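You operate a simulated robot arm through the tools that you are given. There is no shell and no other tool.

You are at the controls of a simulated two-armed robot. One attempt, no reset.

Task
Tighten the yellow wheel's nut with the skate tool, then spin that wheel.
Fine: clamp the short skateboard first and release it after the spin; the tool goes back into its holder; leave the other wheel alone.

Only the result counts: the job must be done as asked and must still hold three seconds after the hand-in. Knocking over, shifting, dropping, spilling or breaking anything else fails it.

Robot
Two 7-joint arms with fingered hands on one trunk that stands fixed in place. Base frame: the origin is at the foot of the trunk, x ahead of it, y to its left, z up. Readings come in m, rad, newtons and seconds.
The left shoulder is at [0.132, 0.185, 1.011], the right one opposite. With the tool pointing down near the work surface each hand reaches from about 0.1 to 0.84 m from the base axis, measured 20 degrees to its own side. Payload 4 kg a hand.
The tool frame of a hand sits at the grasp point between the pads (the TCP): z along the fingers, y along the line on which they close. The tips reach 0.026 m beyond it. The gripper opens to 0.132 m; its body begins 0.073 m behind the TCP. The gripper is a hand of 3 fingers: y runs from the thumb to the fingers, the wrist lies at [0, 0, -0.224] in the tool frame, and closing takes about 1.5 s.
Orientation is told as [roll, pitch, yaw] about the base's x, y, z axes, in that order, counted from this pose: with the fingers straight down and closing along the base's y, the tool's x points along the base's -x, its y along +y and its z along -z.

Tools
- The arms move only by the tool play_rows. It takes "left_increments", "right_increments" or both (then of equal length, played together; a hand with none holds still); each is a list of rows, each an object of numbers (a shift or turn left out is 0, a gripper value left out holds the last): "x", "y", "z": the shift along the base's x, y, z in m; "wx", "wy", "wz": the turn, a rotation vector about the base's x, y, z in rad. In form: [{"x": .., "y": .., "z": .., "wx": .., "wy": .., "wz": ..}, ...]. A call has 1 to 20 rows; each row is the pose to reach, as a shift and turn from the pose commanded when the call began. "left_jaw" and "right_jaw" are, for a hand that has rows, the finger opening in m, from 0 to 0.132, set as the call begins (left out, the last holds). A row lasts 0.2 s, in which the tool goes at most 0.05 m and 0.15 rad; a call with a longer step from one row to the next is refused whole, and so is a gripper value outside its range. A pose out of reach is approached as far as the arm can. The call stops where the force on the tool passes 70 N (or 10 N more than at its start, if that is more) or the arm is blocked; 0.2 s more then pass. The fingers move at their own pace (about 0.072 m/s each) and stop on an object; they squeeze with about 31 N. The grip force told is the motor's: it shows also when the fingers shut on nothing. Time passes only in rows, and 0.2 s behind the last, so rows that repeat a pose let the fingers close. It gives the time, the measured TCP pose, the force on the tool (base axes), the opening and the grip force at its end, in the units of the frame above (readings bear some noise), with the torque about the TCP (base axes, N m) and any sound that the robot's microphone picked up, and new pictures: "show" is both (left out), scene, wrist or none (wrist: the cameras of the hands that moved).
- Cameras (640 x 400 px; columns grow to the right, rows downward): "scene" is now at [0.28, -0.0445, 1.2037]; the picture's right is [-0.47, -0.86, 0.19], its down [-0.76, 0.28, -0.59] and it looks along [0.46, -0.42, -0.78] (base axes); focal length 240 px, centre (320, 200). "left" rides on the left gripper at [-0.062, 0.003, -0.092] in its tool frame; the picture's right is [-0.05, -1.00, 0.00], its down [0.83, -0.04, -0.56] and it looks along [0.55, -0.03, 0.83] (tool axes); focal length 230 px, centre (320, 200). "right" rides on the right gripper at [0.061, 0.003, -0.092] in its tool frame; the picture's right is [-0.05, 1.00, 0.00], its down [-0.83, -0.04, -0.55] and it looks along [-0.55, -0.03, 0.83] (tool axes); focal length 230 px, centre (320, 200). There is no depth. A picture from a camera that has moved, and an enlarged one, comes with that camera's place and axes in the base frame and with its lens. The place of the scene camera against the robot may be out by one fixed shift of up to 0.012 m in any direction.
- slide_trunk(by): moves the trunk up (or, below 0, down) by that many m; the arms and the scene camera ride with it, the base frame stays. It gives what a move gives, with no picture.
- finger_targets(finger1, finger2, thumb_bend, hand): sets how far each is bent, from 0 (flat) to 1 (curled in); at 0.3 the hand is open as for a grip, at 0.7 the pads meet at the TCP. One left out holds its place. A second passes; each finger stops where it meets its share of the squeeze, and holds until it gets a number again. A gripper value or a shape takes the hand back. It gives what a move gives, with no picture; readings hold the bend of each and the force on the fingers (four entries, about 0 where the hand has none), thumb and palm.
- set_grasp(shape, hand): the hand has 3 fingers and takes this shape, open, in about a second: jaw (thumb against the fingers, like two jaws); tri (thumb and two fingers); tip (a fingertip pinch); poke (one finger out to press); point (the index stretched); flat (the hand flat); cup (the hand cupped); fist (a fist). The gripper value then closes the fingers along that shape, each until it touches; the sizes above hold for jaw. It gives what a move gives, with no picture.
- turn_head(pan, tilt): turns the head with the scene camera to pan (to the left, within 1.501 rad either way) and tilt (down, from -0.506 to 1.204), counted from straight ahead of the robot (the tilt from the chest, where the trunk bows). It gives what a move gives, and a new picture of the scene camera.
- close_up(camera, box): a new picture of the part [left, top, right, bottom] of that camera's present view, enlarged. No time passes.
- close_job(): hands the job in; it is judged then, once.

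Places have to be worked out from the pictures, the camera data and where the tool is seen. Open the grippers and draw the arms clear of the work before you hand the job in, unless the task says otherwise.

The tools are called as a command line: name --argument value ..., lists and objects as JSON in quotes. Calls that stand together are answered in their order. play_rows: Moves the arms, as the interface text tells. Its arguments: {"type":"object","properties":{"left_increments":{"type":"array","items":{"type":"object","properties":{"x":{"type":"number"},"y":{"type":"number"},"z":{"type":"number"},"wx":{"type":"number"},"wy":{"type":"number"},"wz":{"type":"number"}}}},"left_jaw":{"type":"number"},"right_increments":{"type":"array","items":{"type":"object","properties":{"x":{"type":"number"},"y":{"type":"number"},"z":{"type":"number"},"wx":{"type":"number"},"wy":{"type":"number"},"wz":{"type":"number"}}}},"right_jaw":{"type":"number"},"show":{"type":"string","enum":["both","scene","wrist","none"]}},"required":[]} The other tools are called the same way: slide_trunk (by) moves the trunk up or down; set_grasp (shape, hand) gives the hand a shape; finger_targets (finger1, finger2, thumb_bend, hand) moves the fingers one by one; turn_head (pan, tilt) turns the head that bears the scene camera; close_up (camera, box) takes an enlarged picture of a part of a camera's view; close_job () hands the job in.

At the start:

```text
t: 0.0
left_position: [0.523, 0.0244, 0.953]
left_tool_rot: [0.002, 0.001, 0.0]
left_ft_force: [-0.1, 0.2, -0.2]
left_ft_torque: [0.0, -0.01, 0.0]
left_gripper_width: 0.1319
left_gripper_force: 0.1
left_shape: jaw
left_bend: [0.3, 0.3, 0.3]
left_finger forces: [0.0, 0.0, 0.0, 0.0, 0.0, 0.0]
right_position: [0.4458, -0.4585, 1.0108]
right_tool_rot: [-0.001, 0.001, 0.0]
right_ft_force: [0.2, -0.2, 0.0]
right_ft_torque: [0.01, -0.03, -0.02]
right_gripper_width: 0.1317
right_gripper_force: 0.2
right_shape: jaw
right_bend: [0.3, 0.3, 0.3]
right_finger forces: [0.0, 0.0, 0.0, 0.0, 0.1, 0.0]
trunk travel left (down, up): [-0.075, 0.387]
head pan, tilt (commanded): [-0.529, 0.593]
```

scene: 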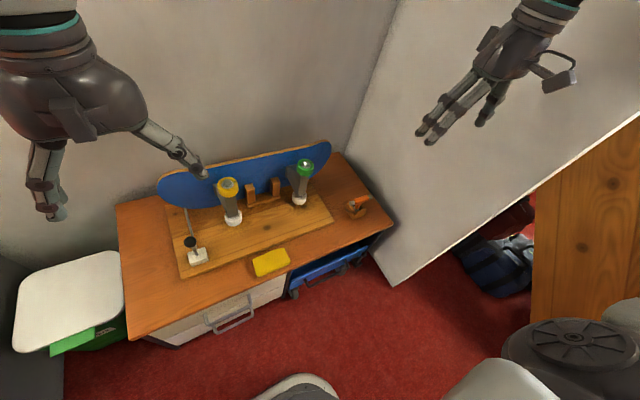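
right: 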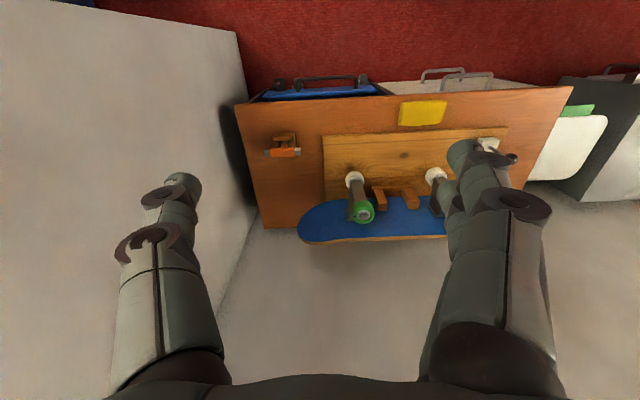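
left: 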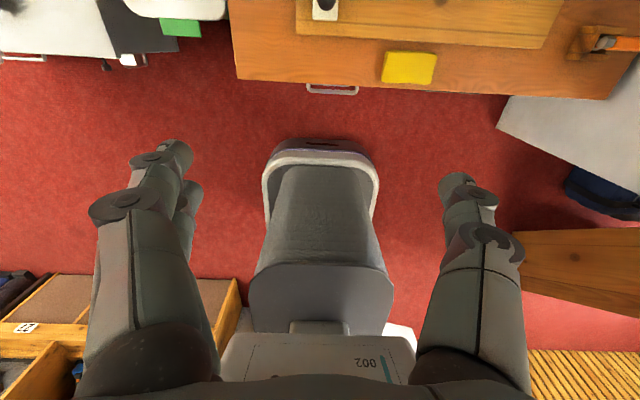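

I start by looking closer at the bench: the skateboard, clamp, wheels, and the tool in its holder.

close_up --camera "scene" --box '[140, 130, 360, 290]'

close_up --camera "scene" --box '[150, 170, 250, 280]'

close_up --camera "scene" --box '[270, 140, 400, 240]'

close_up --camera "right" --box '[220, 80, 580, 260]'

```text
2.50 times, centred on (250, 210) of scene
camera zoom: at [0.28, -0.0445, 1.2037], right [-0.47, -0.86, 0.19], down [-0.76, 0.28, -0.59], along [0.46, -0.42, -0.78], focal length 599 px, centre (495, 175)
```

zoom: 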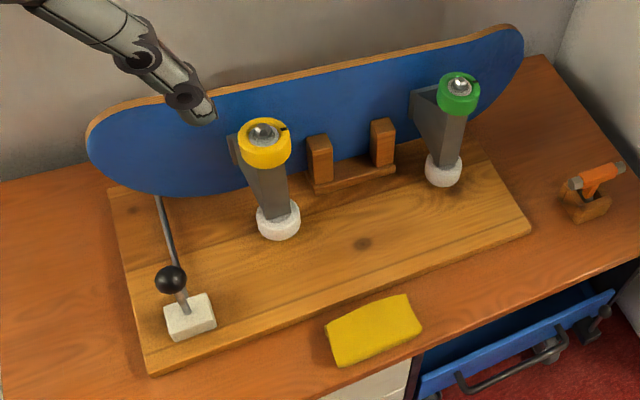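

```text
3.64 times, centred on (200, 225) of scene
camera zoom: at [0.28, -0.0445, 1.2037], right [-0.47, -0.86, 0.19], down [-0.76, 0.28, -0.59], along [0.46, -0.42, -0.78], focal length 871 px, centre (756, 109)
```

zoom: 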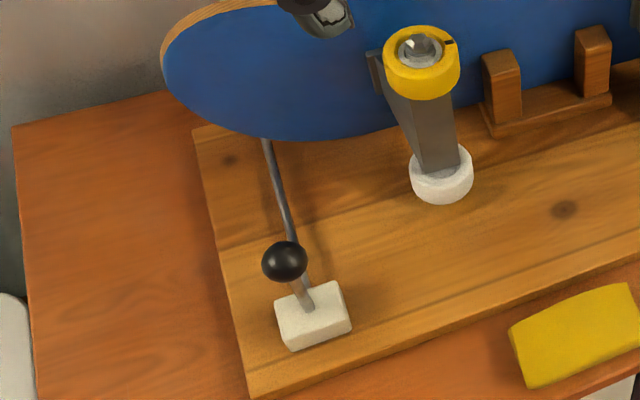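

```text
4.00 times, centred on (335, 190) of scene
camera zoom: at [0.28, -0.0445, 1.2037], right [-0.47, -0.86, 0.19], down [-0.76, 0.28, -0.59], along [0.46, -0.42, -0.78], focal length 958 px, centre (260, 240)
```

zoom: 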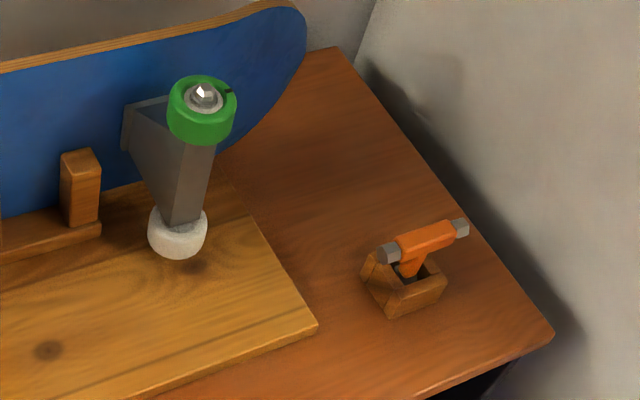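

```text
1.78 times, centred on (400, 170) of right
camera zoom: at [0.3831, -0.4562, 1.1041], right [0.05, 1.0, 0.0], down [0.83, -0.04, 0.55], along [0.55, -0.03, -0.83], focal length 409 px, centre (178, 253)
```

zoom: 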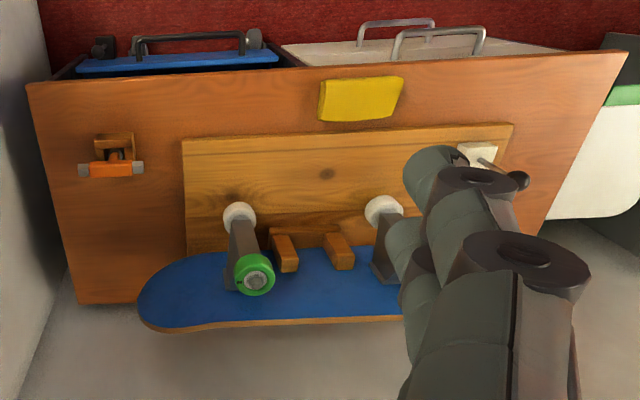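

The board stands on edge with the axles vertical. I judge the yellow nut to be near [0.76, -0.12, 0.65], the tool near [0.62, -0.575, 0.51] and the clamp block near [0.65, 0.02, 0.45]. I'll draw the left arm aside to free the view and bring the right wrist camera above the tool.

play_rows --right_increments '[{"x": 0.006, "y": -0.014, "z": -0.038}, {"x": 0.012, "y": -0.028, "z": -0.076}, {"x": 0.018, "y": -0.042, "z": -0.114}, {"x": 0.025, "y": -0.055, "z": -0.152}, {"x": 0.031, "y": -0.068, "z": -0.19}, {"x": 0.037, "y": -0.082, "z": -0.228}, {"x": 0.043, "y": -0.095, "z": -0.266}, {"x": 0.05, "y": -0.108, "z": -0.304}]' --left_increments '[{"x": -0.02, "y": 0.04}, {"x": -0.04, "y": 0.08}, {"x": -0.06, "y": 0.12}, {"x": -0.08, "y": 0.16}, {"x": -0.1, "y": 0.2}, {"x": -0.12, "y": 0.24}, {"x": -0.14, "y": 0.28}, {"x": -0.16, "y": 0.32}]' --show "both"

```text
t: 1.8
left_position: [0.3636, 0.3447, 0.9559]
left_tool_rot: [-0.001, -0.003, -0.004]
left_ft_force: [-0.7, -0.7, 0.3]
left_ft_torque: [-0.01, 0.0, 0.0]
left_gripper_width: 0.1317
left_gripper_force: 0.0
left_shape: jaw
left_bend: [0.3, 0.3, 0.3]
left_finger forces: [0.0, 0.0, 0.0, 0.0, 0.0, 0.0]
right_position: [0.4944, -0.567, 0.7073]
right_tool_rot: [0.0, -0.001, -0.001]
right_ft_force: [-0.7, -0.5, -0.1]
right_ft_torque: [0.06, 0.01, 0.01]
right_gripper_width: 0.1318
right_gripper_force: 0.0
right_shape: jaw
right_bend: [0.3, 0.3, 0.3]
right_finger forces: [0.1, 0.1, 0.0, 0.0, 0.0, 0.0]
trunk travel left (down, up): [-0.075, 0.387]
head pan, tilt (commanded): [-0.529, 0.593]
camera scene: at [0.2782, -0.0456, 1.2043], right [-0.47, -0.86, 0.19], down [-0.75, 0.28, -0.59], along [0.46, -0.42, -0.78], focal length 240 px, centre (320, 200)
camera right: at [0.4327, -0.5651, 0.8003], right [0.05, 1.0, 0.0], down [0.83, -0.05, 0.56], along [0.56, -0.03, -0.83], focal length 230 px, centre (320, 200)
camera left: at [0.423, 0.3477, 1.047], right [0.05, -1.0, 0.0], down [-0.83, -0.04, 0.55], along [-0.55, -0.03, -0.83], focal length 230 px, centre (320, 200)
```

scene: 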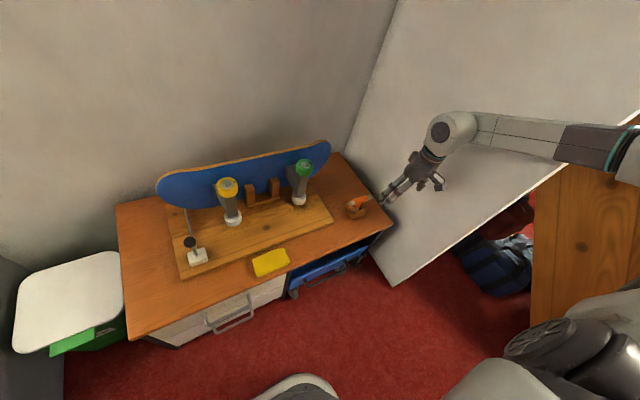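
right: 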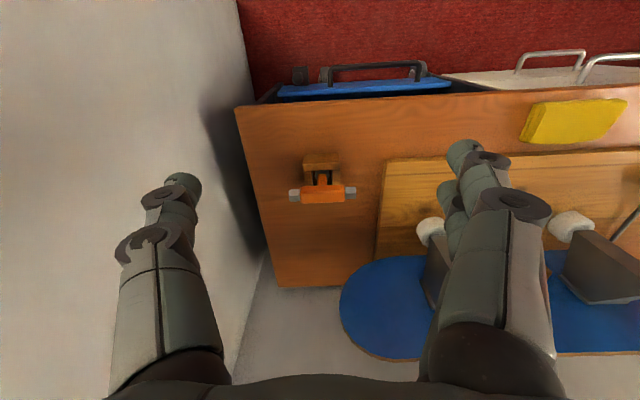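
left: 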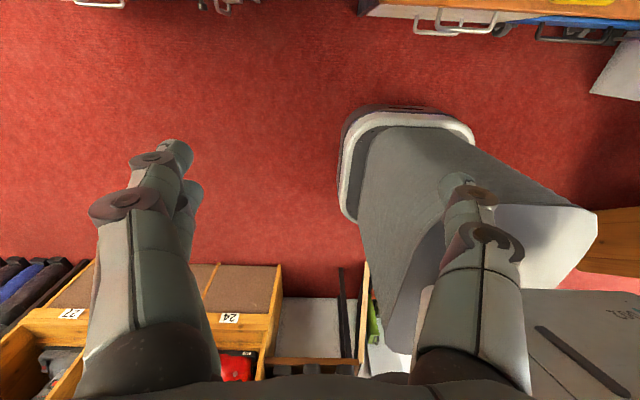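

The tool sits in its holder in view of the right wrist camera. I take enlarged pictures of it and of the clamp.

close_up --camera "right" --box '[270, 140, 370, 220]'

close_up --camera "scene" --box '[150, 170, 220, 280]'

close_up --camera "scene" --box '[330, 185, 380, 225]'

close_up --camera "scene" --box '[205, 165, 255, 235]'

```text
5.00 times, centred on (320, 180) of right
camera zoom: at [0.4327, -0.5651, 0.8003], right [0.05, 1.0, 0.0], down [0.83, -0.05, 0.56], along [0.56, -0.03, -0.83], focal length 1150 px, centre (320, 300)
```

zoom: 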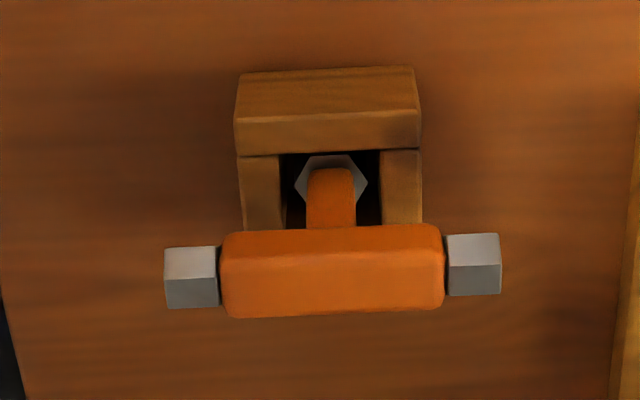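

```text
3.64 times, centred on (185, 225) of scene
camera zoom: at [0.2782, -0.0456, 1.2043], right [-0.47, -0.86, 0.19], down [-0.75, 0.28, -0.59], along [0.46, -0.42, -0.78], focal length 871 px, centre (811, 109)
```

zoom: 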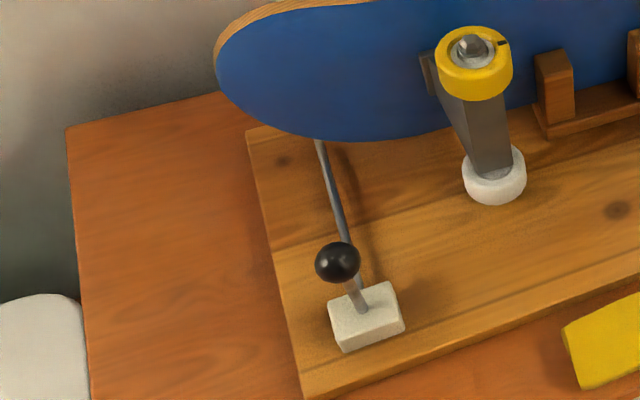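

```text
10.00 times, centred on (355, 205) of scene
camera zoom: at [0.2782, -0.0456, 1.2043], right [-0.47, -0.86, 0.19], down [-0.75, 0.28, -0.59], along [0.46, -0.42, -0.78], focal length 2395 px, centre (-30, 150)
```

zoom: 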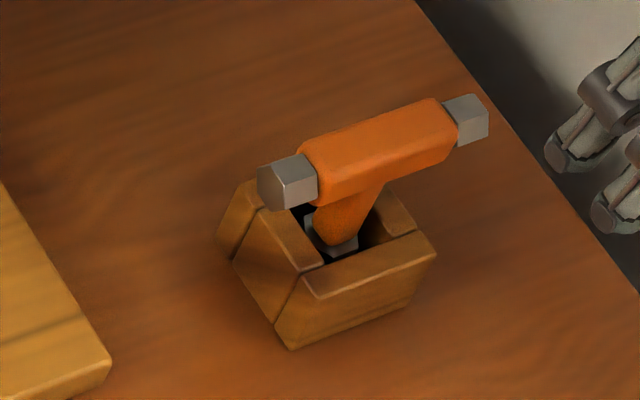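

```text
5.71 times, centred on (230, 200) of scene
camera zoom: at [0.2782, -0.0456, 1.2043], right [-0.47, -0.86, 0.19], down [-0.75, 0.28, -0.59], along [0.46, -0.42, -0.78], focal length 1369 px, centre (834, 200)
```

zoom: 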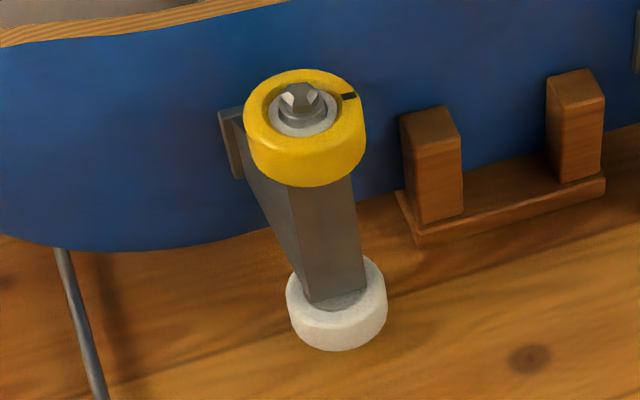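

The tool is a T: a crossbar along y, about 0.10 m long at z≈0.51, with a hex socket at the bottom of the stem inside the holder. The clamp's mechanism isn't clear yet, so I bring the left hand, turned 90°, to the left of the clamp to look at it from the side.

play_rows --left_increments '[{"x": 0.024, "y": -0.013, "z": -0.019, "wz": 0.131}, {"x": 0.048, "y": -0.026, "z": -0.038, "wz": 0.262}, {"x": 0.072, "y": -0.039, "z": -0.057, "wz": 0.393}, {"x": 0.096, "y": -0.052, "z": -0.076, "wz": 0.524}, {"x": 0.12, "y": -0.065, "z": -0.095, "wz": 0.655}, {"x": 0.144, "y": -0.078, "z": -0.114, "wz": 0.785}, {"x": 0.168, "y": -0.091, "z": -0.133, "wz": 0.916}, {"x": 0.192, "y": -0.104, "z": -0.152, "wz": 1.047}, {"x": 0.216, "y": -0.117, "z": -0.171, "wz": 1.178}, {"x": 0.24, "y": -0.13, "z": -0.19, "wz": 1.309}, {"x": 0.264, "y": -0.143, "z": -0.209, "wz": 1.44}, {"x": 0.286, "y": -0.156, "z": -0.226, "wz": 1.571}]' --show "both"

```text
t: 4.4
left_position: [0.6481, 0.1902, 0.7282]
left_tool_rot: [0.0, 0.0, 1.575]
left_ft_force: [0.7, 0.2, 0.5]
left_ft_torque: [0.01, 0.0, 0.05]
left_gripper_width: 0.132
left_gripper_force: 0.0
left_shape: jaw
left_bend: [0.3, 0.3, 0.3]
left_finger forces: [0.1, 0.0, 0.0, 0.0, 0.0, 0.0]
right_position: [0.4967, -0.5662, 0.7058]
right_tool_rot: [0.0, 0.002, 0.0]
right_ft_force: [0.5, 0.5, -0.4]
right_ft_torque: [0.0, 0.0, 0.0]
right_gripper_width: 0.1318
right_gripper_force: 0.1
right_shape: jaw
right_bend: [0.3, 0.3, 0.3]
right_finger forces: [0.0, 0.0, 0.1, 0.0, 0.0, 0.0]
trunk travel left (down, up): [-0.075, 0.387]
head pan, tilt (commanded): [-0.529, 0.593]
camera scene: at [0.2807, -0.0448, 1.2034], right [-0.47, -0.86, 0.19], down [-0.76, 0.28, -0.59], along [0.46, -0.42, -0.79], focal length 240 px, centre (320, 200)
camera left: at [0.6449, 0.2513, 0.8193], right [1.0, 0.06, 0.0], down [0.05, -0.83, 0.55], along [0.03, -0.55, -0.83], focal length 230 px, centre (320, 200)
```

scene: 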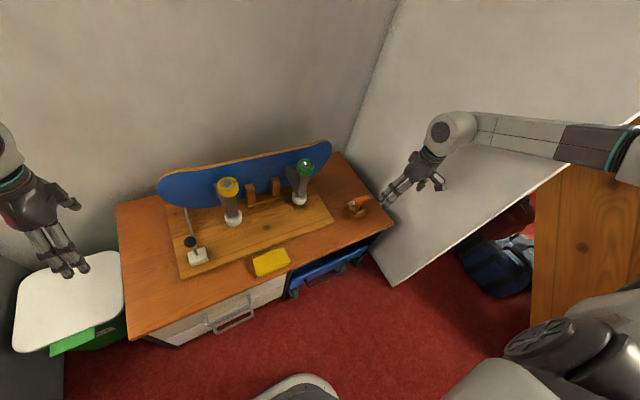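
left: 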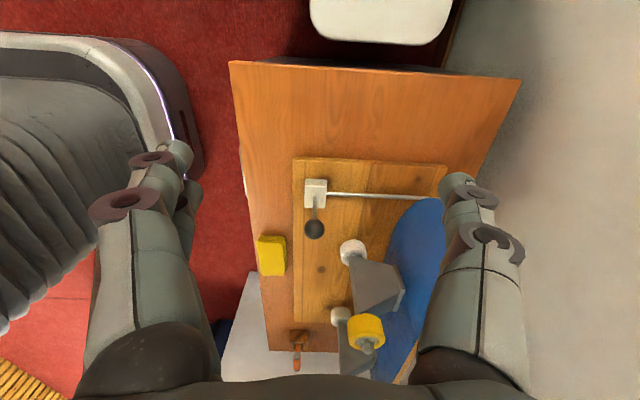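

close_up --camera "left" --box '[270, 150, 460, 270]'

close_up --camera "left" --box '[290, 160, 370, 250]'

close_up --camera "left" --box '[320, 220, 440, 390]'

```text
3.33 times, centred on (365, 210) of left
camera zoom: at [0.6449, 0.2513, 0.8193], right [1.0, 0.06, 0.0], down [0.05, -0.83, 0.55], along [0.03, -0.55, -0.83], focal length 767 px, centre (170, 167)
```

zoom: 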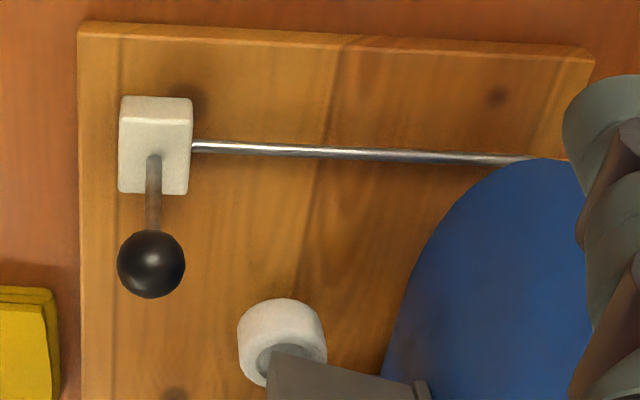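

```text
4.44 times, centred on (330, 205) of left
camera zoom: at [0.6449, 0.2513, 0.8193], right [1.0, 0.06, 0.0], down [0.05, -0.83, 0.55], along [0.03, -0.55, -0.83], focal length 1022 px, centre (276, 178)
```

zoom: 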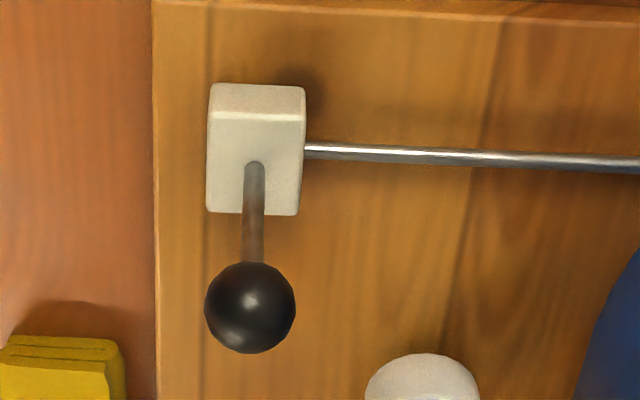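

```text
2.35 times, centred on (380, 305) of left
camera zoom: at [0.6449, 0.2513, 0.8193], right [1.0, 0.06, 0.0], down [0.05, -0.83, 0.55], along [0.03, -0.55, -0.83], focal length 541 px, centre (179, -47)
```

zoom: 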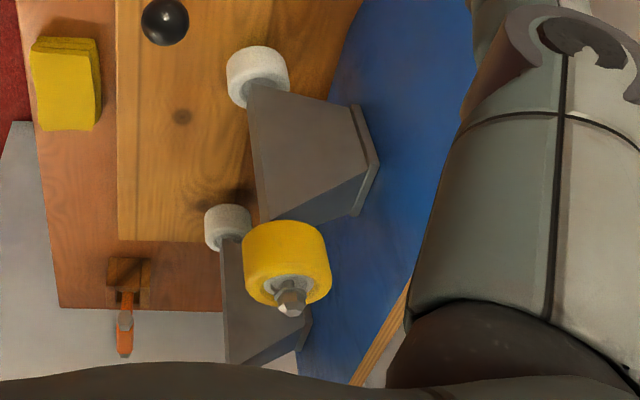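

The lever stands upright with its black knob at about [0.649, 0.019, 0.55] on the block, and a rod runs along +x from the block to the board. To find which way the lever throws, I look lower and more level from the left side.

play_rows --left_increments '[{"x": 0.02, "y": 0.015, "z": -0.02, "wx": -0.1}, {"x": 0.04, "y": 0.03, "z": -0.05, "wx": -0.2}, {"x": 0.06, "y": 0.04, "z": -0.08, "wx": -0.3}, {"x": 0.08, "y": 0.05, "z": -0.11, "wx": -0.4}, {"x": 0.1, "y": 0.06, "z": -0.14, "wx": -0.5}, {"x": 0.1, "y": 0.06, "z": -0.158, "wx": -0.55}]' --show "both"

```text
t: 5.8
left_position: [0.7511, 0.2501, 0.5677]
left_tool_rot: [0.0, 0.551, 1.571]
left_ft_force: [0.8, -0.1, 0.0]
left_ft_torque: [-0.02, 0.01, -0.01]
left_gripper_width: 0.1318
left_gripper_force: 0.1
left_shape: jaw
left_bend: [0.3, 0.3, 0.3]
left_finger forces: [0.0, 0.1, 0.0, 0.0, 0.0, 0.0]
right_position: [0.4961, -0.5649, 0.7068]
right_tool_rot: [0.0, 0.0, -0.001]
right_ft_force: [0.3, 0.6, -0.5]
right_ft_torque: [0.0, 0.02, 0.01]
right_gripper_width: 0.1318
right_gripper_force: 0.1
right_shape: jaw
right_bend: [0.3, 0.3, 0.3]
right_finger forces: [0.1, 0.0, 0.1, 0.0, 0.0, 0.0]
trunk travel left (down, up): [-0.075, 0.387]
head pan, tilt (commanded): [-0.529, 0.593]
camera scene: at [0.2801, -0.0443, 1.2037], right [-0.47, -0.86, 0.19], down [-0.76, 0.28, -0.59], along [0.46, -0.42, -0.78], focal length 240 px, centre (320, 200)
camera left: at [0.7457, 0.3514, 0.6136], right [1.0, 0.04, -0.03], down [0.04, -0.42, 0.91], along [0.03, -0.91, -0.42], focal length 230 px, centre (320, 200)
```

scene: 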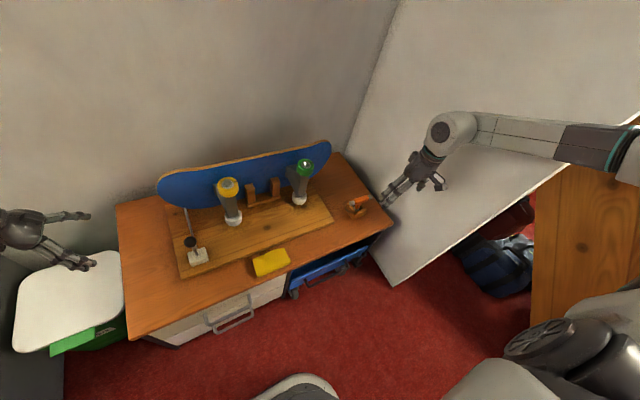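
left: 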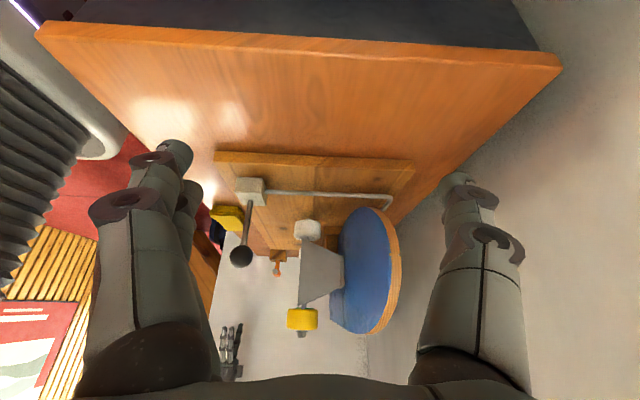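

close_up --camera "left" --box '[205, 140, 425, 280]'

close_up --camera "left" --box '[320, 170, 430, 240]'

close_up --camera "left" --box '[210, 160, 310, 280]'

close_up --camera "left" --box '[260, 210, 420, 350]'

```text
2.86 times, centred on (315, 210) of left
camera zoom: at [0.7457, 0.3514, 0.6136], right [1.0, 0.04, -0.03], down [0.04, -0.42, 0.91], along [0.03, -0.91, -0.42], focal length 657 px, centre (334, 171)
```

zoom: 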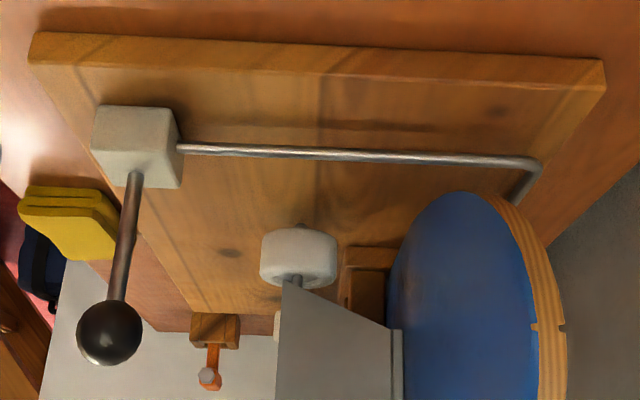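

```text
5.71 times, centred on (375, 205) of left
camera zoom: at [0.7457, 0.3514, 0.6136], right [1.0, 0.04, -0.03], down [0.04, -0.42, 0.91], along [0.03, -0.91, -0.42], focal length 1315 px, centre (6, 171)
```

zoom: 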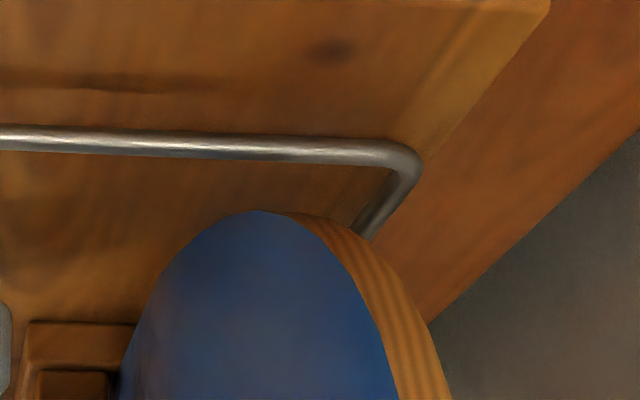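

```text
3.33 times, centred on (260, 220) of left
camera zoom: at [0.7457, 0.3514, 0.6136], right [1.0, 0.04, -0.03], down [0.04, -0.42, 0.91], along [0.03, -0.91, -0.42], focal length 767 px, centre (520, 133)
```

zoom: 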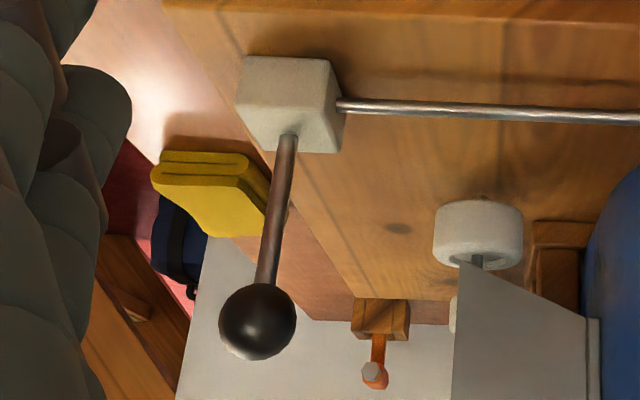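

```text
2.86 times, centred on (340, 280) of left
camera zoom: at [0.7457, 0.3514, 0.6136], right [1.0, 0.04, -0.03], down [0.04, -0.42, 0.91], along [0.03, -0.91, -0.42], focal length 657 px, centre (263, -29)
```

zoom: 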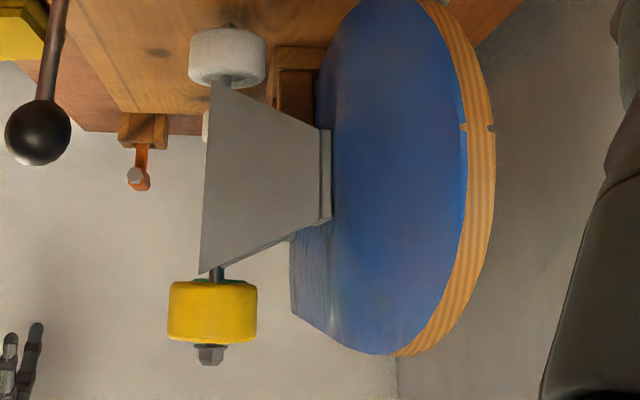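

The rod passes from the block around the end of the board and bends in behind it, so the lever works a clamp at the back. The lever is vertical with the knob at about [0.648, 0.020, 0.552]. I bring the left hand upright above the knob, closing along x, before descending.

play_rows --left_increments '[{"z": 0.045, "wx": 0.1}, {"x": -0.02, "y": -0.02, "z": 0.08, "wx": 0.2}, {"x": -0.04, "y": -0.06, "z": 0.1, "wx": 0.3}, {"x": -0.06, "y": -0.1, "z": 0.11, "wx": 0.4}, {"x": -0.08, "y": -0.145, "z": 0.112, "wx": 0.5}, {"x": -0.095, "y": -0.19, "z": 0.112, "wx": 0.551}, {"x": -0.103, "y": -0.23, "z": 0.112, "wx": 0.551}]' --show "both"

```text
t: 7.4
left_position: [0.6469, 0.0164, 0.682]
left_tool_rot: [-0.001, -0.004, 1.573]
left_ft_force: [-0.2, -0.1, 0.7]
left_ft_torque: [0.01, 0.0, -0.03]
left_gripper_width: 0.1319
left_gripper_force: 0.0
left_shape: jaw
left_bend: [0.3, 0.3, 0.3]
left_finger forces: [0.0, 0.1, 0.1, 0.1, 0.0, 0.0]
right_position: [0.4971, -0.5653, 0.7065]
right_tool_rot: [0.003, -0.001, -0.001]
right_ft_force: [0.5, -0.5, 0.9]
right_ft_torque: [0.01, -0.02, 0.0]
right_gripper_width: 0.1321
right_gripper_force: 0.1
right_shape: jaw
right_bend: [0.3, 0.3, 0.3]
right_finger forces: [0.1, 0.1, 0.0, 0.0, 0.1, 0.1]
trunk travel left (down, up): [-0.075, 0.387]
head pan, tilt (commanded): [-0.529, 0.593]
camera scene: at [0.28, -0.0452, 1.2036], right [-0.47, -0.86, 0.19], down [-0.76, 0.28, -0.59], along [0.46, -0.42, -0.79], focal length 240 px, centre (320, 200)
camera left: at [0.6425, 0.0785, 0.7732], right [1.0, 0.05, 0.0], down [0.04, -0.83, 0.55], along [0.03, -0.55, -0.83], focal length 230 px, centre (320, 200)
```

scene: 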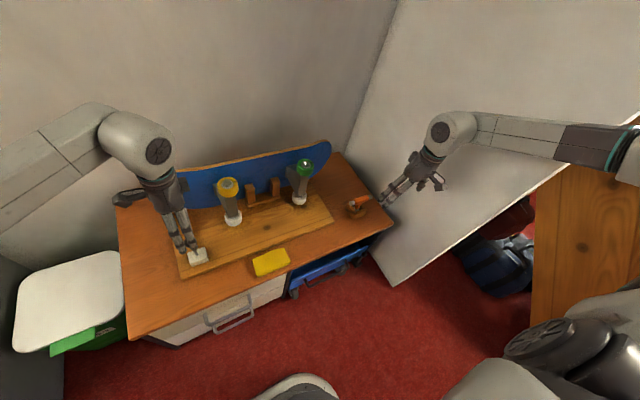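
left: 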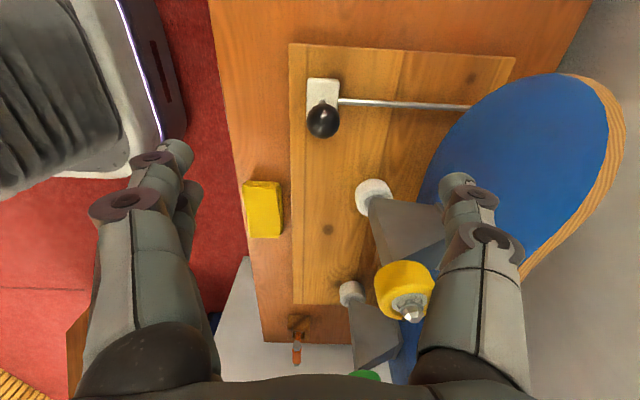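

close_up --camera "left" --box '[280, 60, 380, 150]'

close_up --camera "left" --box '[350, 240, 460, 340]'

```text
4.44 times, centred on (330, 105) of left
camera zoom: at [0.6425, 0.0785, 0.7732], right [1.0, 0.05, 0.0], down [0.04, -0.83, 0.55], along [0.03, -0.55, -0.83], focal length 1022 px, centre (276, 622)
```

zoom: 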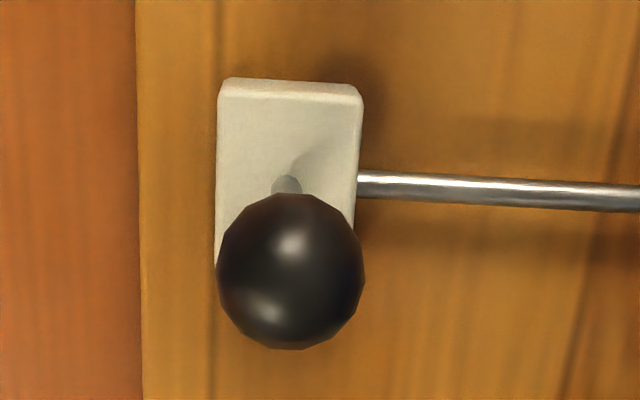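

```text
4.00 times, centred on (405, 290) of left
camera zoom: at [0.6425, 0.0785, 0.7732], right [1.0, 0.05, 0.0], down [0.04, -0.83, 0.55], along [0.03, -0.55, -0.83], focal length 920 px, centre (-20, -160)
```

zoom: 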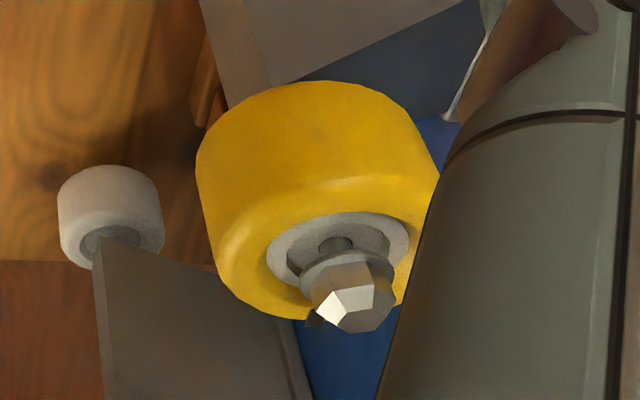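

The nut is visibly raised off the wheel (loose). The knob lies at about [0.649, 0.022, 0.552]; I lower the open left hand around it.

play_rows --left_increments '[{"x": 0.002, "y": 0.005, "z": -0.04}, {"x": 0.002, "y": 0.005, "z": -0.08}, {"x": 0.002, "y": 0.005, "z": -0.12}, {"x": 0.002, "y": 0.005, "z": -0.13}]' --left_jaw 0.08 --show "both"

```text
t: 8.4
left_position: [0.6492, 0.0252, 0.5521]
left_tool_rot: [-0.001, -0.001, 1.572]
left_ft_force: [-0.2, -0.2, 0.2]
left_ft_torque: [-0.01, 0.01, 0.01]
left_gripper_width: 0.0806
left_gripper_force: 0.0
left_shape: jaw
left_bend: [0.71, 0.71, 0.71]
left_finger forces: [0.1, 0.0, 0.0, 0.1, 0.0, 0.1]
right_position: [0.4962, -0.5653, 0.7065]
right_tool_rot: [-0.001, 0.0, -0.001]
right_ft_force: [0.5, -0.3, 0.1]
right_ft_torque: [-0.03, 0.0, 0.03]
right_gripper_width: 0.132
right_gripper_force: 0.1
right_shape: jaw
right_bend: [0.3, 0.3, 0.3]
right_finger forces: [0.0, 0.0, 0.1, 0.1, 0.0, 0.0]
trunk travel left (down, up): [-0.075, 0.387]
head pan, tilt (commanded): [-0.529, 0.593]
camera scene: at [0.2799, -0.0445, 1.2038], right [-0.47, -0.86, 0.19], down [-0.76, 0.28, -0.59], along [0.46, -0.42, -0.78], focal length 240 px, centre (320, 200)
camera left: at [0.6444, 0.0869, 0.643], right [1.0, 0.05, 0.0], down [0.04, -0.83, 0.55], along [0.03, -0.55, -0.83], focal length 230 px, centre (320, 200)
```

scene: 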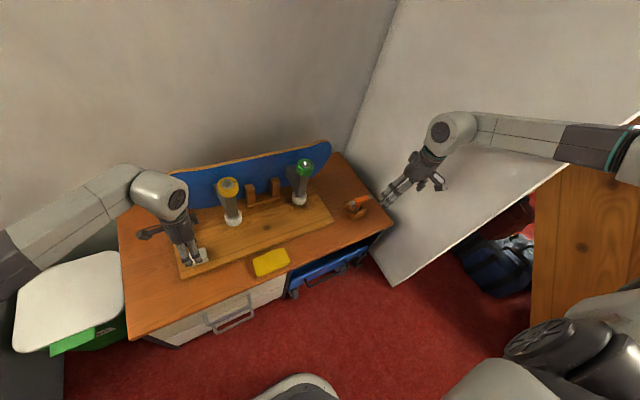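
left: 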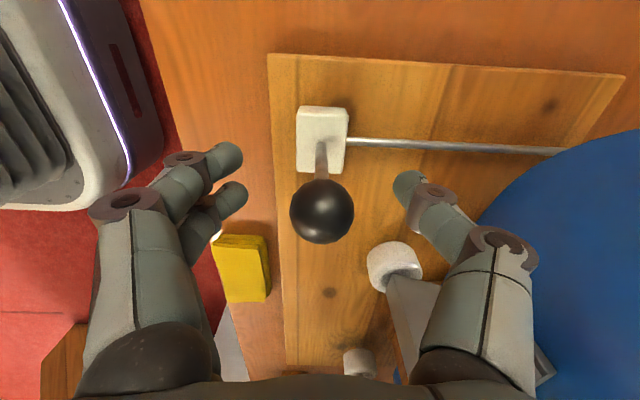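

The knob sits centred between the fingers (image centre = TCP). I close the fingers gently on it.

play_rows --left_increments '[{"y": -0.004}, {"y": -0.004}, {"y": -0.004}, {"y": -0.004}, {"y": -0.004}]' --left_jaw 0.025 --show "wrist"

```text
t: 9.6
left_position: [0.6485, 0.0189, 0.5515]
left_tool_rot: [0.0, -0.002, 1.571]
left_ft_force: [0.5, 0.3, -0.3]
left_ft_torque: [0.01, -0.02, -0.03]
left_gripper_width: 0.0255
left_gripper_force: 0.0
left_shape: jaw
left_bend: [0.73, 0.73, 0.7]
left_finger forces: [0.1, 0.0, 0.0, 0.0, 0.0, 0.1]
right_position: [0.4966, -0.5654, 0.7061]
right_tool_rot: [0.0, -0.001, 0.0]
right_ft_force: [-0.7, 0.0, 0.9]
right_ft_torque: [0.01, -0.01, 0.0]
right_gripper_width: 0.1316
right_gripper_force: 0.0
right_shape: jaw
right_bend: [0.3, 0.3, 0.3]
right_finger forces: [0.0, 0.1, 0.0, 0.0, 0.1, 0.0]
trunk travel left (down, up): [-0.075, 0.387]
head pan, tilt (commanded): [-0.529, 0.593]
camera left: at [0.6446, 0.082, 0.6434], right [1.0, 0.05, 0.0], down [0.04, -0.83, 0.55], along [0.03, -0.55, -0.83], focal length 230 px, centre (320, 200)
```

left: 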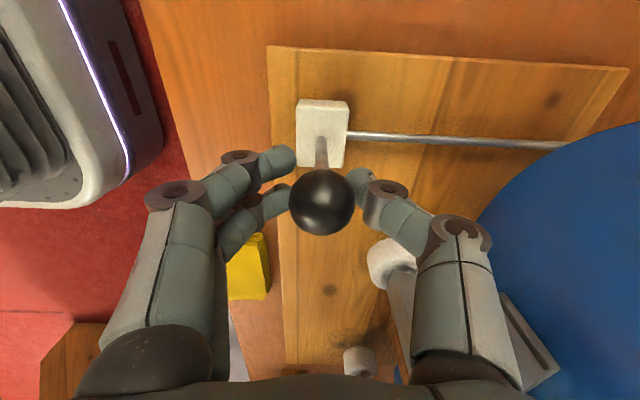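

The fingers sit just beside the knob without touching. I close further until they contact.

play_rows --left_increments '[{"z": 0.004}, {"z": 0.004}, {"z": 0.004}, {"z": 0.004}]' --left_jaw 0.0 --show "wrist"

```text
t: 10.6
left_position: [0.6485, 0.0198, 0.5538]
left_tool_rot: [0.005, -0.002, 1.571]
left_ft_force: [-0.2, -2.0, -19.3]
left_ft_torque: [-0.04, 0.09, -0.01]
left_gripper_width: 0.0044
left_gripper_force: 31.1
left_shape: jaw
left_bend: [0.69, 0.69, 0.73]
left_finger forces: [14.4, 14.5, 0.0, 0.0, 28.8, 0.1]
right_position: [0.4956, -0.5659, 0.7061]
right_tool_rot: [0.0, 0.004, 0.001]
right_ft_force: [0.2, -0.7, 0.6]
right_ft_torque: [0.0, 0.04, 0.0]
right_gripper_width: 0.1318
right_gripper_force: 0.0
right_shape: jaw
right_bend: [0.3, 0.3, 0.3]
right_finger forces: [0.0, 0.0, 0.0, 0.0, 0.0, 0.0]
trunk travel left (down, up): [-0.075, 0.387]
head pan, tilt (commanded): [-0.529, 0.593]
camera left: at [0.6446, 0.0818, 0.645], right [1.0, 0.05, 0.0], down [0.05, -0.83, 0.55], along [0.03, -0.55, -0.83], focal length 230 px, centre (320, 200)
```

left: 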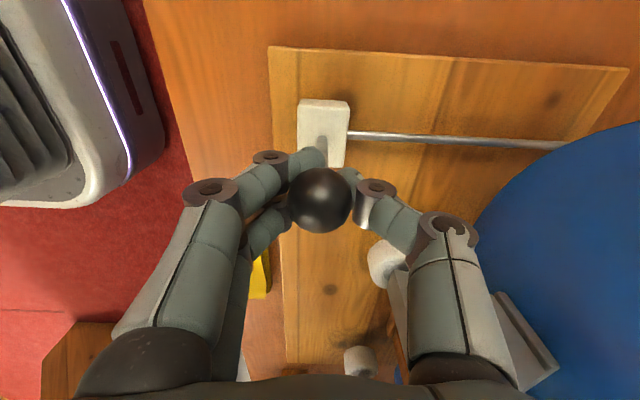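

The fingers have closed under the ball on the lever shaft, pulling up on it with 19 N. I ease down a few mm, then test compliance by small shifts.

play_rows --left_increments '[{"z": -0.004}, {"z": -0.006}, {"z": -0.006}]' --show "none"

play_rows --left_increments '[{"x": -0.004}, {"x": -0.008}, {"x": -0.008}]' --show "none"

```text
t: 11.4
left_position: [0.6496, 0.0184, 0.5515]
left_tool_rot: [0.001, 0.0, 1.574]
left_ft_force: [3.0, 2.0, -3.9]
left_ft_torque: [0.04, -0.04, 0.03]
left_gripper_width: 0.0049
left_gripper_force: 30.9
left_shape: jaw
left_bend: [0.7, 0.7, 0.74]
left_finger forces: [12.6, 12.1, 0.0, 0.1, 24.0, 0.0]
right_position: [0.4964, -0.5661, 0.7066]
right_tool_rot: [0.001, 0.0, 0.003]
right_ft_force: [-0.2, 0.1, 0.1]
right_ft_torque: [-0.02, 0.0, -0.01]
right_gripper_width: 0.132
right_gripper_force: 0.0
right_shape: jaw
right_bend: [0.3, 0.3, 0.3]
right_finger forces: [0.0, 0.0, 0.0, 0.0, 0.1, 0.0]
trunk travel left (down, up): [-0.075, 0.387]
head pan, tilt (commanded): [-0.529, 0.593]
```

```text
t: 12.2
left_position: [0.6396, 0.0179, 0.5492]
left_tool_rot: [0.001, -0.003, 1.571]
left_ft_force: [4.0, 2.8, -6.1]
left_ft_torque: [-0.03, -0.16, 0.0]
left_gripper_width: 0.0048
left_gripper_force: 31.3
left_shape: jaw
left_bend: [0.7, 0.7, 0.75]
left_finger forces: [14.3, 12.2, 0.1, 0.1, 25.6, 0.0]
right_position: [0.4965, -0.567, 0.7058]
right_tool_rot: [0.0, 0.002, 0.0]
right_ft_force: [-0.6, 0.3, 0.6]
right_ft_torque: [-0.01, -0.03, -0.02]
right_gripper_width: 0.1319
right_gripper_force: 0.1
right_shape: jaw
right_bend: [0.3, 0.3, 0.3]
right_finger forces: [0.0, 0.1, 0.0, 0.0, 0.0, 0.0]
trunk travel left (down, up): [-0.075, 0.387]
head pan, tilt (commanded): [-0.529, 0.593]
```

The knob followed about 10 mm toward -x at only 4 N. I take a picture to check the lever really tilts.

play_rows --left_increments '[{"x": -0.008, "z": -0.001}, {"x": -0.016, "z": -0.003}, {"x": -0.016, "z": -0.003}]' --show "wrist"

```text
t: 13.0
left_position: [0.6268, 0.0193, 0.5452]
left_tool_rot: [-0.001, -0.002, 1.573]
left_ft_force: [20.2, 0.6, -7.1]
left_ft_torque: [0.01, -1.26, -0.06]
left_gripper_width: 0.0062
left_gripper_force: 30.7
left_shape: jaw
left_bend: [0.69, 0.69, 0.74]
left_finger forces: [24.4, 21.9, 0.1, 0.1, 48.6, 0.0]
right_position: [0.4987, -0.5658, 0.7063]
right_tool_rot: [0.0, 0.001, 0.0]
right_ft_force: [-0.6, 0.3, 0.2]
right_ft_torque: [0.01, 0.0, 0.0]
right_gripper_width: 0.1319
right_gripper_force: 0.0
right_shape: jaw
right_bend: [0.3, 0.3, 0.3]
right_finger forces: [0.0, 0.1, 0.0, 0.0, 0.0, 0.1]
trunk travel left (down, up): [-0.075, 0.387]
head pan, tilt (commanded): [-0.529, 0.593]
camera left: at [0.6218, 0.0815, 0.6373], right [1.0, 0.05, 0.0], down [0.04, -0.83, 0.55], along [0.03, -0.55, -0.83], focal length 230 px, centre (320, 200)
```

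left: 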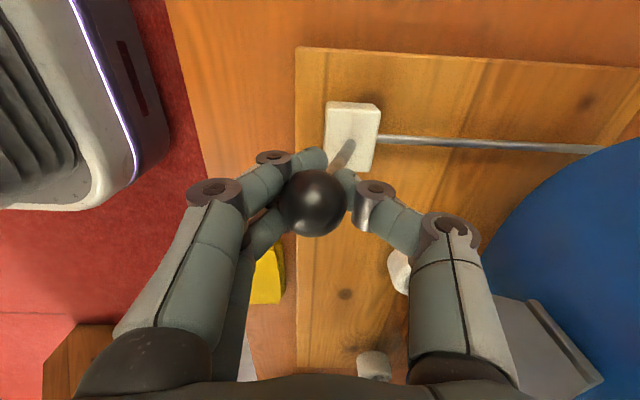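

The lever does swing toward -x (the ball moved and the shaft tilts), but the x-direction grip resists the tilt. I open the fingers, see whether the lever stays, and then re-grip with the fingers closing along y so it can pivot.

play_rows --left_increments '[{}, {}, {}, {}]' --left_jaw 0.1 --show "wrist"

```text
t: 14.0
left_position: [0.6238, 0.02, 0.5477]
left_tool_rot: [-0.001, -0.001, 1.573]
left_ft_force: [-0.4, -0.1, -0.1]
left_ft_torque: [-0.02, 0.0, 0.02]
left_gripper_width: 0.0997
left_gripper_force: 0.0
left_shape: jaw
left_bend: [0.63, 0.63, 0.6]
left_finger forces: [0.0, 0.1, 0.0, 0.0, 0.1, 0.1]
right_position: [0.4956, -0.5658, 0.7059]
right_tool_rot: [-0.002, -0.001, 0.001]
right_ft_force: [-0.9, -0.5, 0.6]
right_ft_torque: [-0.02, -0.05, 0.01]
right_gripper_width: 0.1319
right_gripper_force: 0.0
right_shape: jaw
right_bend: [0.3, 0.3, 0.3]
right_finger forces: [0.1, 0.1, 0.0, 0.0, 0.0, 0.0]
trunk travel left (down, up): [-0.075, 0.387]
head pan, tilt (commanded): [-0.529, 0.593]
camera left: at [0.6196, 0.0811, 0.6377], right [1.0, 0.05, 0.0], down [0.04, -0.83, 0.55], along [0.03, -0.55, -0.83], focal length 230 px, centre (320, 200)
```

left: 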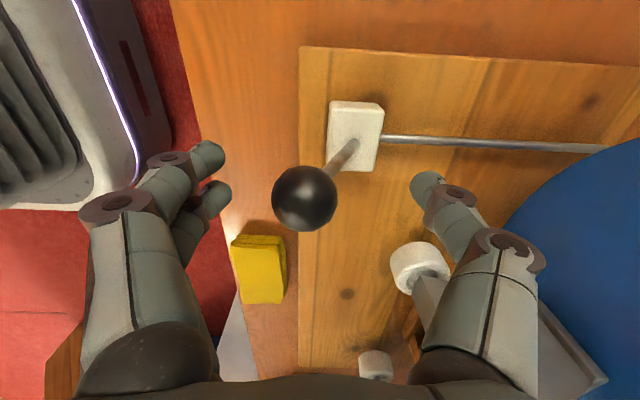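

play_rows --left_increments '[{"z": 0.03}, {"z": 0.06}, {"z": 0.09}]' --left_jaw 0.132 --show "wrist"

```text
t: 14.8
left_position: [0.627, 0.0219, 0.639]
left_tool_rot: [-0.001, -0.001, 1.57]
left_ft_force: [-0.3, 0.6, 0.4]
left_ft_torque: [0.03, -0.02, 0.02]
left_gripper_width: 0.1318
left_gripper_force: 0.0
left_shape: jaw
left_bend: [0.3, 0.3, 0.3]
left_finger forces: [0.0, 0.0, 0.0, 0.0, 0.0, 0.0]
right_position: [0.4961, -0.5658, 0.7066]
right_tool_rot: [0.001, 0.001, 0.0]
right_ft_force: [0.1, 1.0, -0.7]
right_ft_torque: [-0.03, 0.01, -0.03]
right_gripper_width: 0.1315
right_gripper_force: 0.1
right_shape: jaw
right_bend: [0.3, 0.3, 0.3]
right_finger forces: [0.0, 0.0, 0.1, 0.0, 0.0, 0.0]
trunk travel left (down, up): [-0.075, 0.387]
head pan, tilt (commanded): [-0.529, 0.593]
camera left: at [0.6211, 0.0835, 0.7292], right [1.0, 0.05, 0.0], down [0.04, -0.83, 0.55], along [0.03, -0.55, -0.83], focal length 230 px, centre (320, 200)
```

left: 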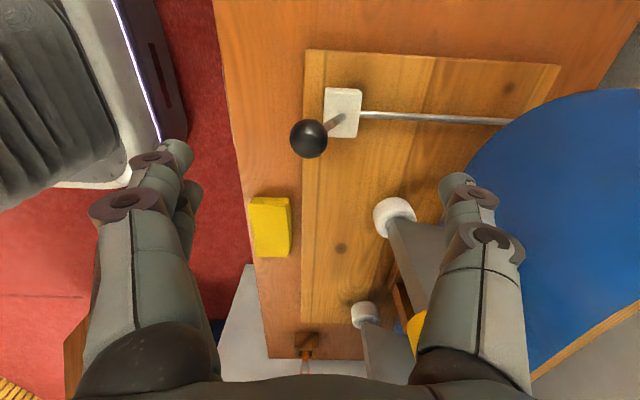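

The lever stays put at a partial tilt with the knob at about [0.616, 0.020, 0.545]. I turn the left hand back to yaw 0 (closing along y) above it.

play_rows --left_increments '[{"wz": -0.145}, {"wz": -0.29}, {"wz": -0.435, "x": -0.002}, {"wz": -0.58, "x": -0.004}, {"wz": -0.725, "x": -0.006}, {"wz": -0.87, "x": -0.008}, {"wz": -1.015, "x": -0.01}, {"wz": -1.16, "x": -0.01}, {"wz": -1.305, "x": -0.01}, {"wz": -1.45, "x": -0.01}, {"wz": -1.571, "x": -0.01, "z": 0.0}]' --left_jaw 0.132 --show "wrist"

```text
t: 17.2
left_position: [0.6157, 0.0197, 0.6392]
left_tool_rot: [0.0, -0.004, -0.001]
left_ft_force: [-0.1, 0.5, -0.2]
left_ft_torque: [-0.01, 0.02, -0.01]
left_gripper_width: 0.1318
left_gripper_force: 0.0
left_shape: jaw
left_bend: [0.3, 0.3, 0.3]
left_finger forces: [0.0, 0.1, 0.0, 0.0, 0.0, 0.1]
right_position: [0.4959, -0.5648, 0.7064]
right_tool_rot: [-0.001, 0.0, -0.001]
right_ft_force: [0.2, 0.2, 0.0]
right_ft_torque: [-0.01, -0.05, -0.02]
right_gripper_width: 0.1318
right_gripper_force: 0.1
right_shape: jaw
right_bend: [0.3, 0.3, 0.3]
right_finger forces: [0.1, 0.0, 0.0, 0.1, 0.1, 0.0]
trunk travel left (down, up): [-0.075, 0.387]
head pan, tilt (commanded): [-0.529, 0.593]
camera left: at [0.6757, 0.0232, 0.7286], right [0.05, -1.0, 0.0], down [-0.83, -0.04, 0.55], along [-0.55, -0.03, -0.83], focal length 230 px, centre (320, 200)
```

left: 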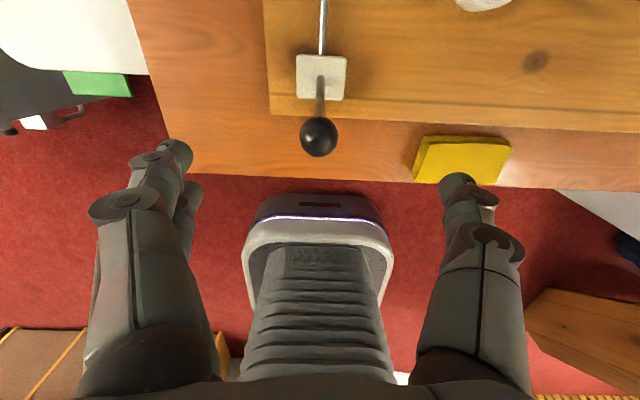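

The knob is directly below at about [0.615, 0.020, 0.545]. I lower the hand and close on the shaft just under the ball.

play_rows --left_increments '[{"x": 0.002, "z": -0.045}, {"x": 0.004, "z": -0.09}, {"x": 0.004, "z": -0.096}]' --left_jaw 0.1 --show "wrist"

play_rows --left_increments '[{}, {}, {}, {}, {}, {}, {}]' --left_jaw 0.0 --show "wrist"

```text
t: 18.0
left_position: [0.6195, 0.0196, 0.5422]
left_tool_rot: [0.0, -0.001, 0.001]
left_ft_force: [0.5, 0.4, 0.9]
left_ft_torque: [0.03, 0.03, -0.03]
left_gripper_width: 0.1003
left_gripper_force: 0.2
left_shape: jaw
left_bend: [0.63, 0.63, 0.59]
left_finger forces: [0.1, 0.1, 0.1, 0.0, 0.0, 0.0]
right_position: [0.4966, -0.5658, 0.7068]
right_tool_rot: [0.002, -0.001, 0.0]
right_ft_force: [-0.4, 0.4, -0.2]
right_ft_torque: [-0.01, -0.01, -0.01]
right_gripper_width: 0.132
right_gripper_force: 0.2
right_shape: jaw
right_bend: [0.3, 0.3, 0.3]
right_finger forces: [0.0, 0.1, 0.0, 0.1, 0.1, 0.0]
trunk travel left (down, up): [-0.075, 0.387]
head pan, tilt (commanded): [-0.529, 0.593]
camera left: at [0.6793, 0.0235, 0.6328], right [0.05, -1.0, 0.0], down [-0.83, -0.04, 0.55], along [-0.55, -0.03, -0.83], focal length 230 px, centre (320, 200)
```

left: 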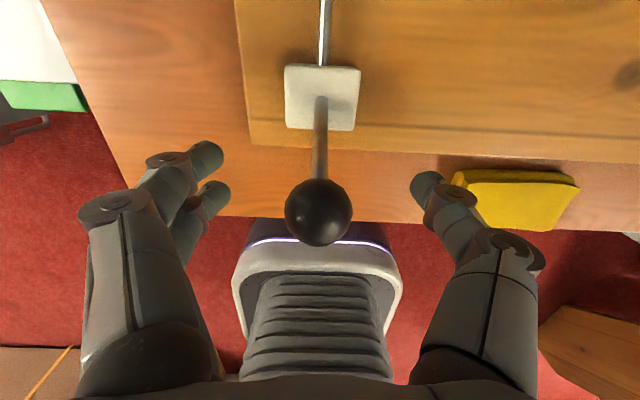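

```text
t: 19.6
left_position: [0.6197, 0.0193, 0.5401]
left_tool_rot: [0.003, -0.001, 0.001]
left_ft_force: [4.3, -2.1, -10.5]
left_ft_torque: [0.35, -0.09, 0.08]
left_gripper_width: 0.0033
left_gripper_force: 30.9
left_shape: jaw
left_bend: [0.71, 0.69, 0.75]
left_finger forces: [14.6, 11.6, 0.0, 0.0, 30.4, 0.1]
right_position: [0.4969, -0.5662, 0.7066]
right_tool_rot: [0.0, 0.002, 0.0]
right_ft_force: [-0.1, -0.2, 0.0]
right_ft_torque: [-0.01, -0.01, -0.02]
right_gripper_width: 0.1318
right_gripper_force: 0.0
right_shape: jaw
right_bend: [0.3, 0.3, 0.3]
right_finger forces: [0.0, 0.1, 0.1, 0.0, 0.0, 0.0]
trunk travel left (down, up): [-0.075, 0.387]
head pan, tilt (commanded): [-0.529, 0.593]
camera left: at [0.6801, 0.0237, 0.6315], right [0.05, -1.0, 0.0], down [-0.83, -0.04, 0.56], along [-0.55, -0.03, -0.83], focal length 230 px, centre (320, 200)
```

left: 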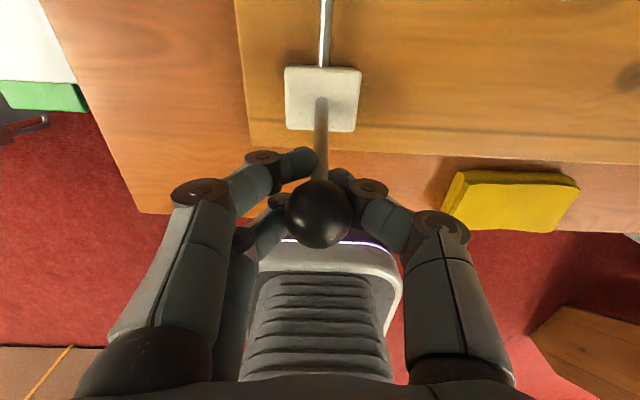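

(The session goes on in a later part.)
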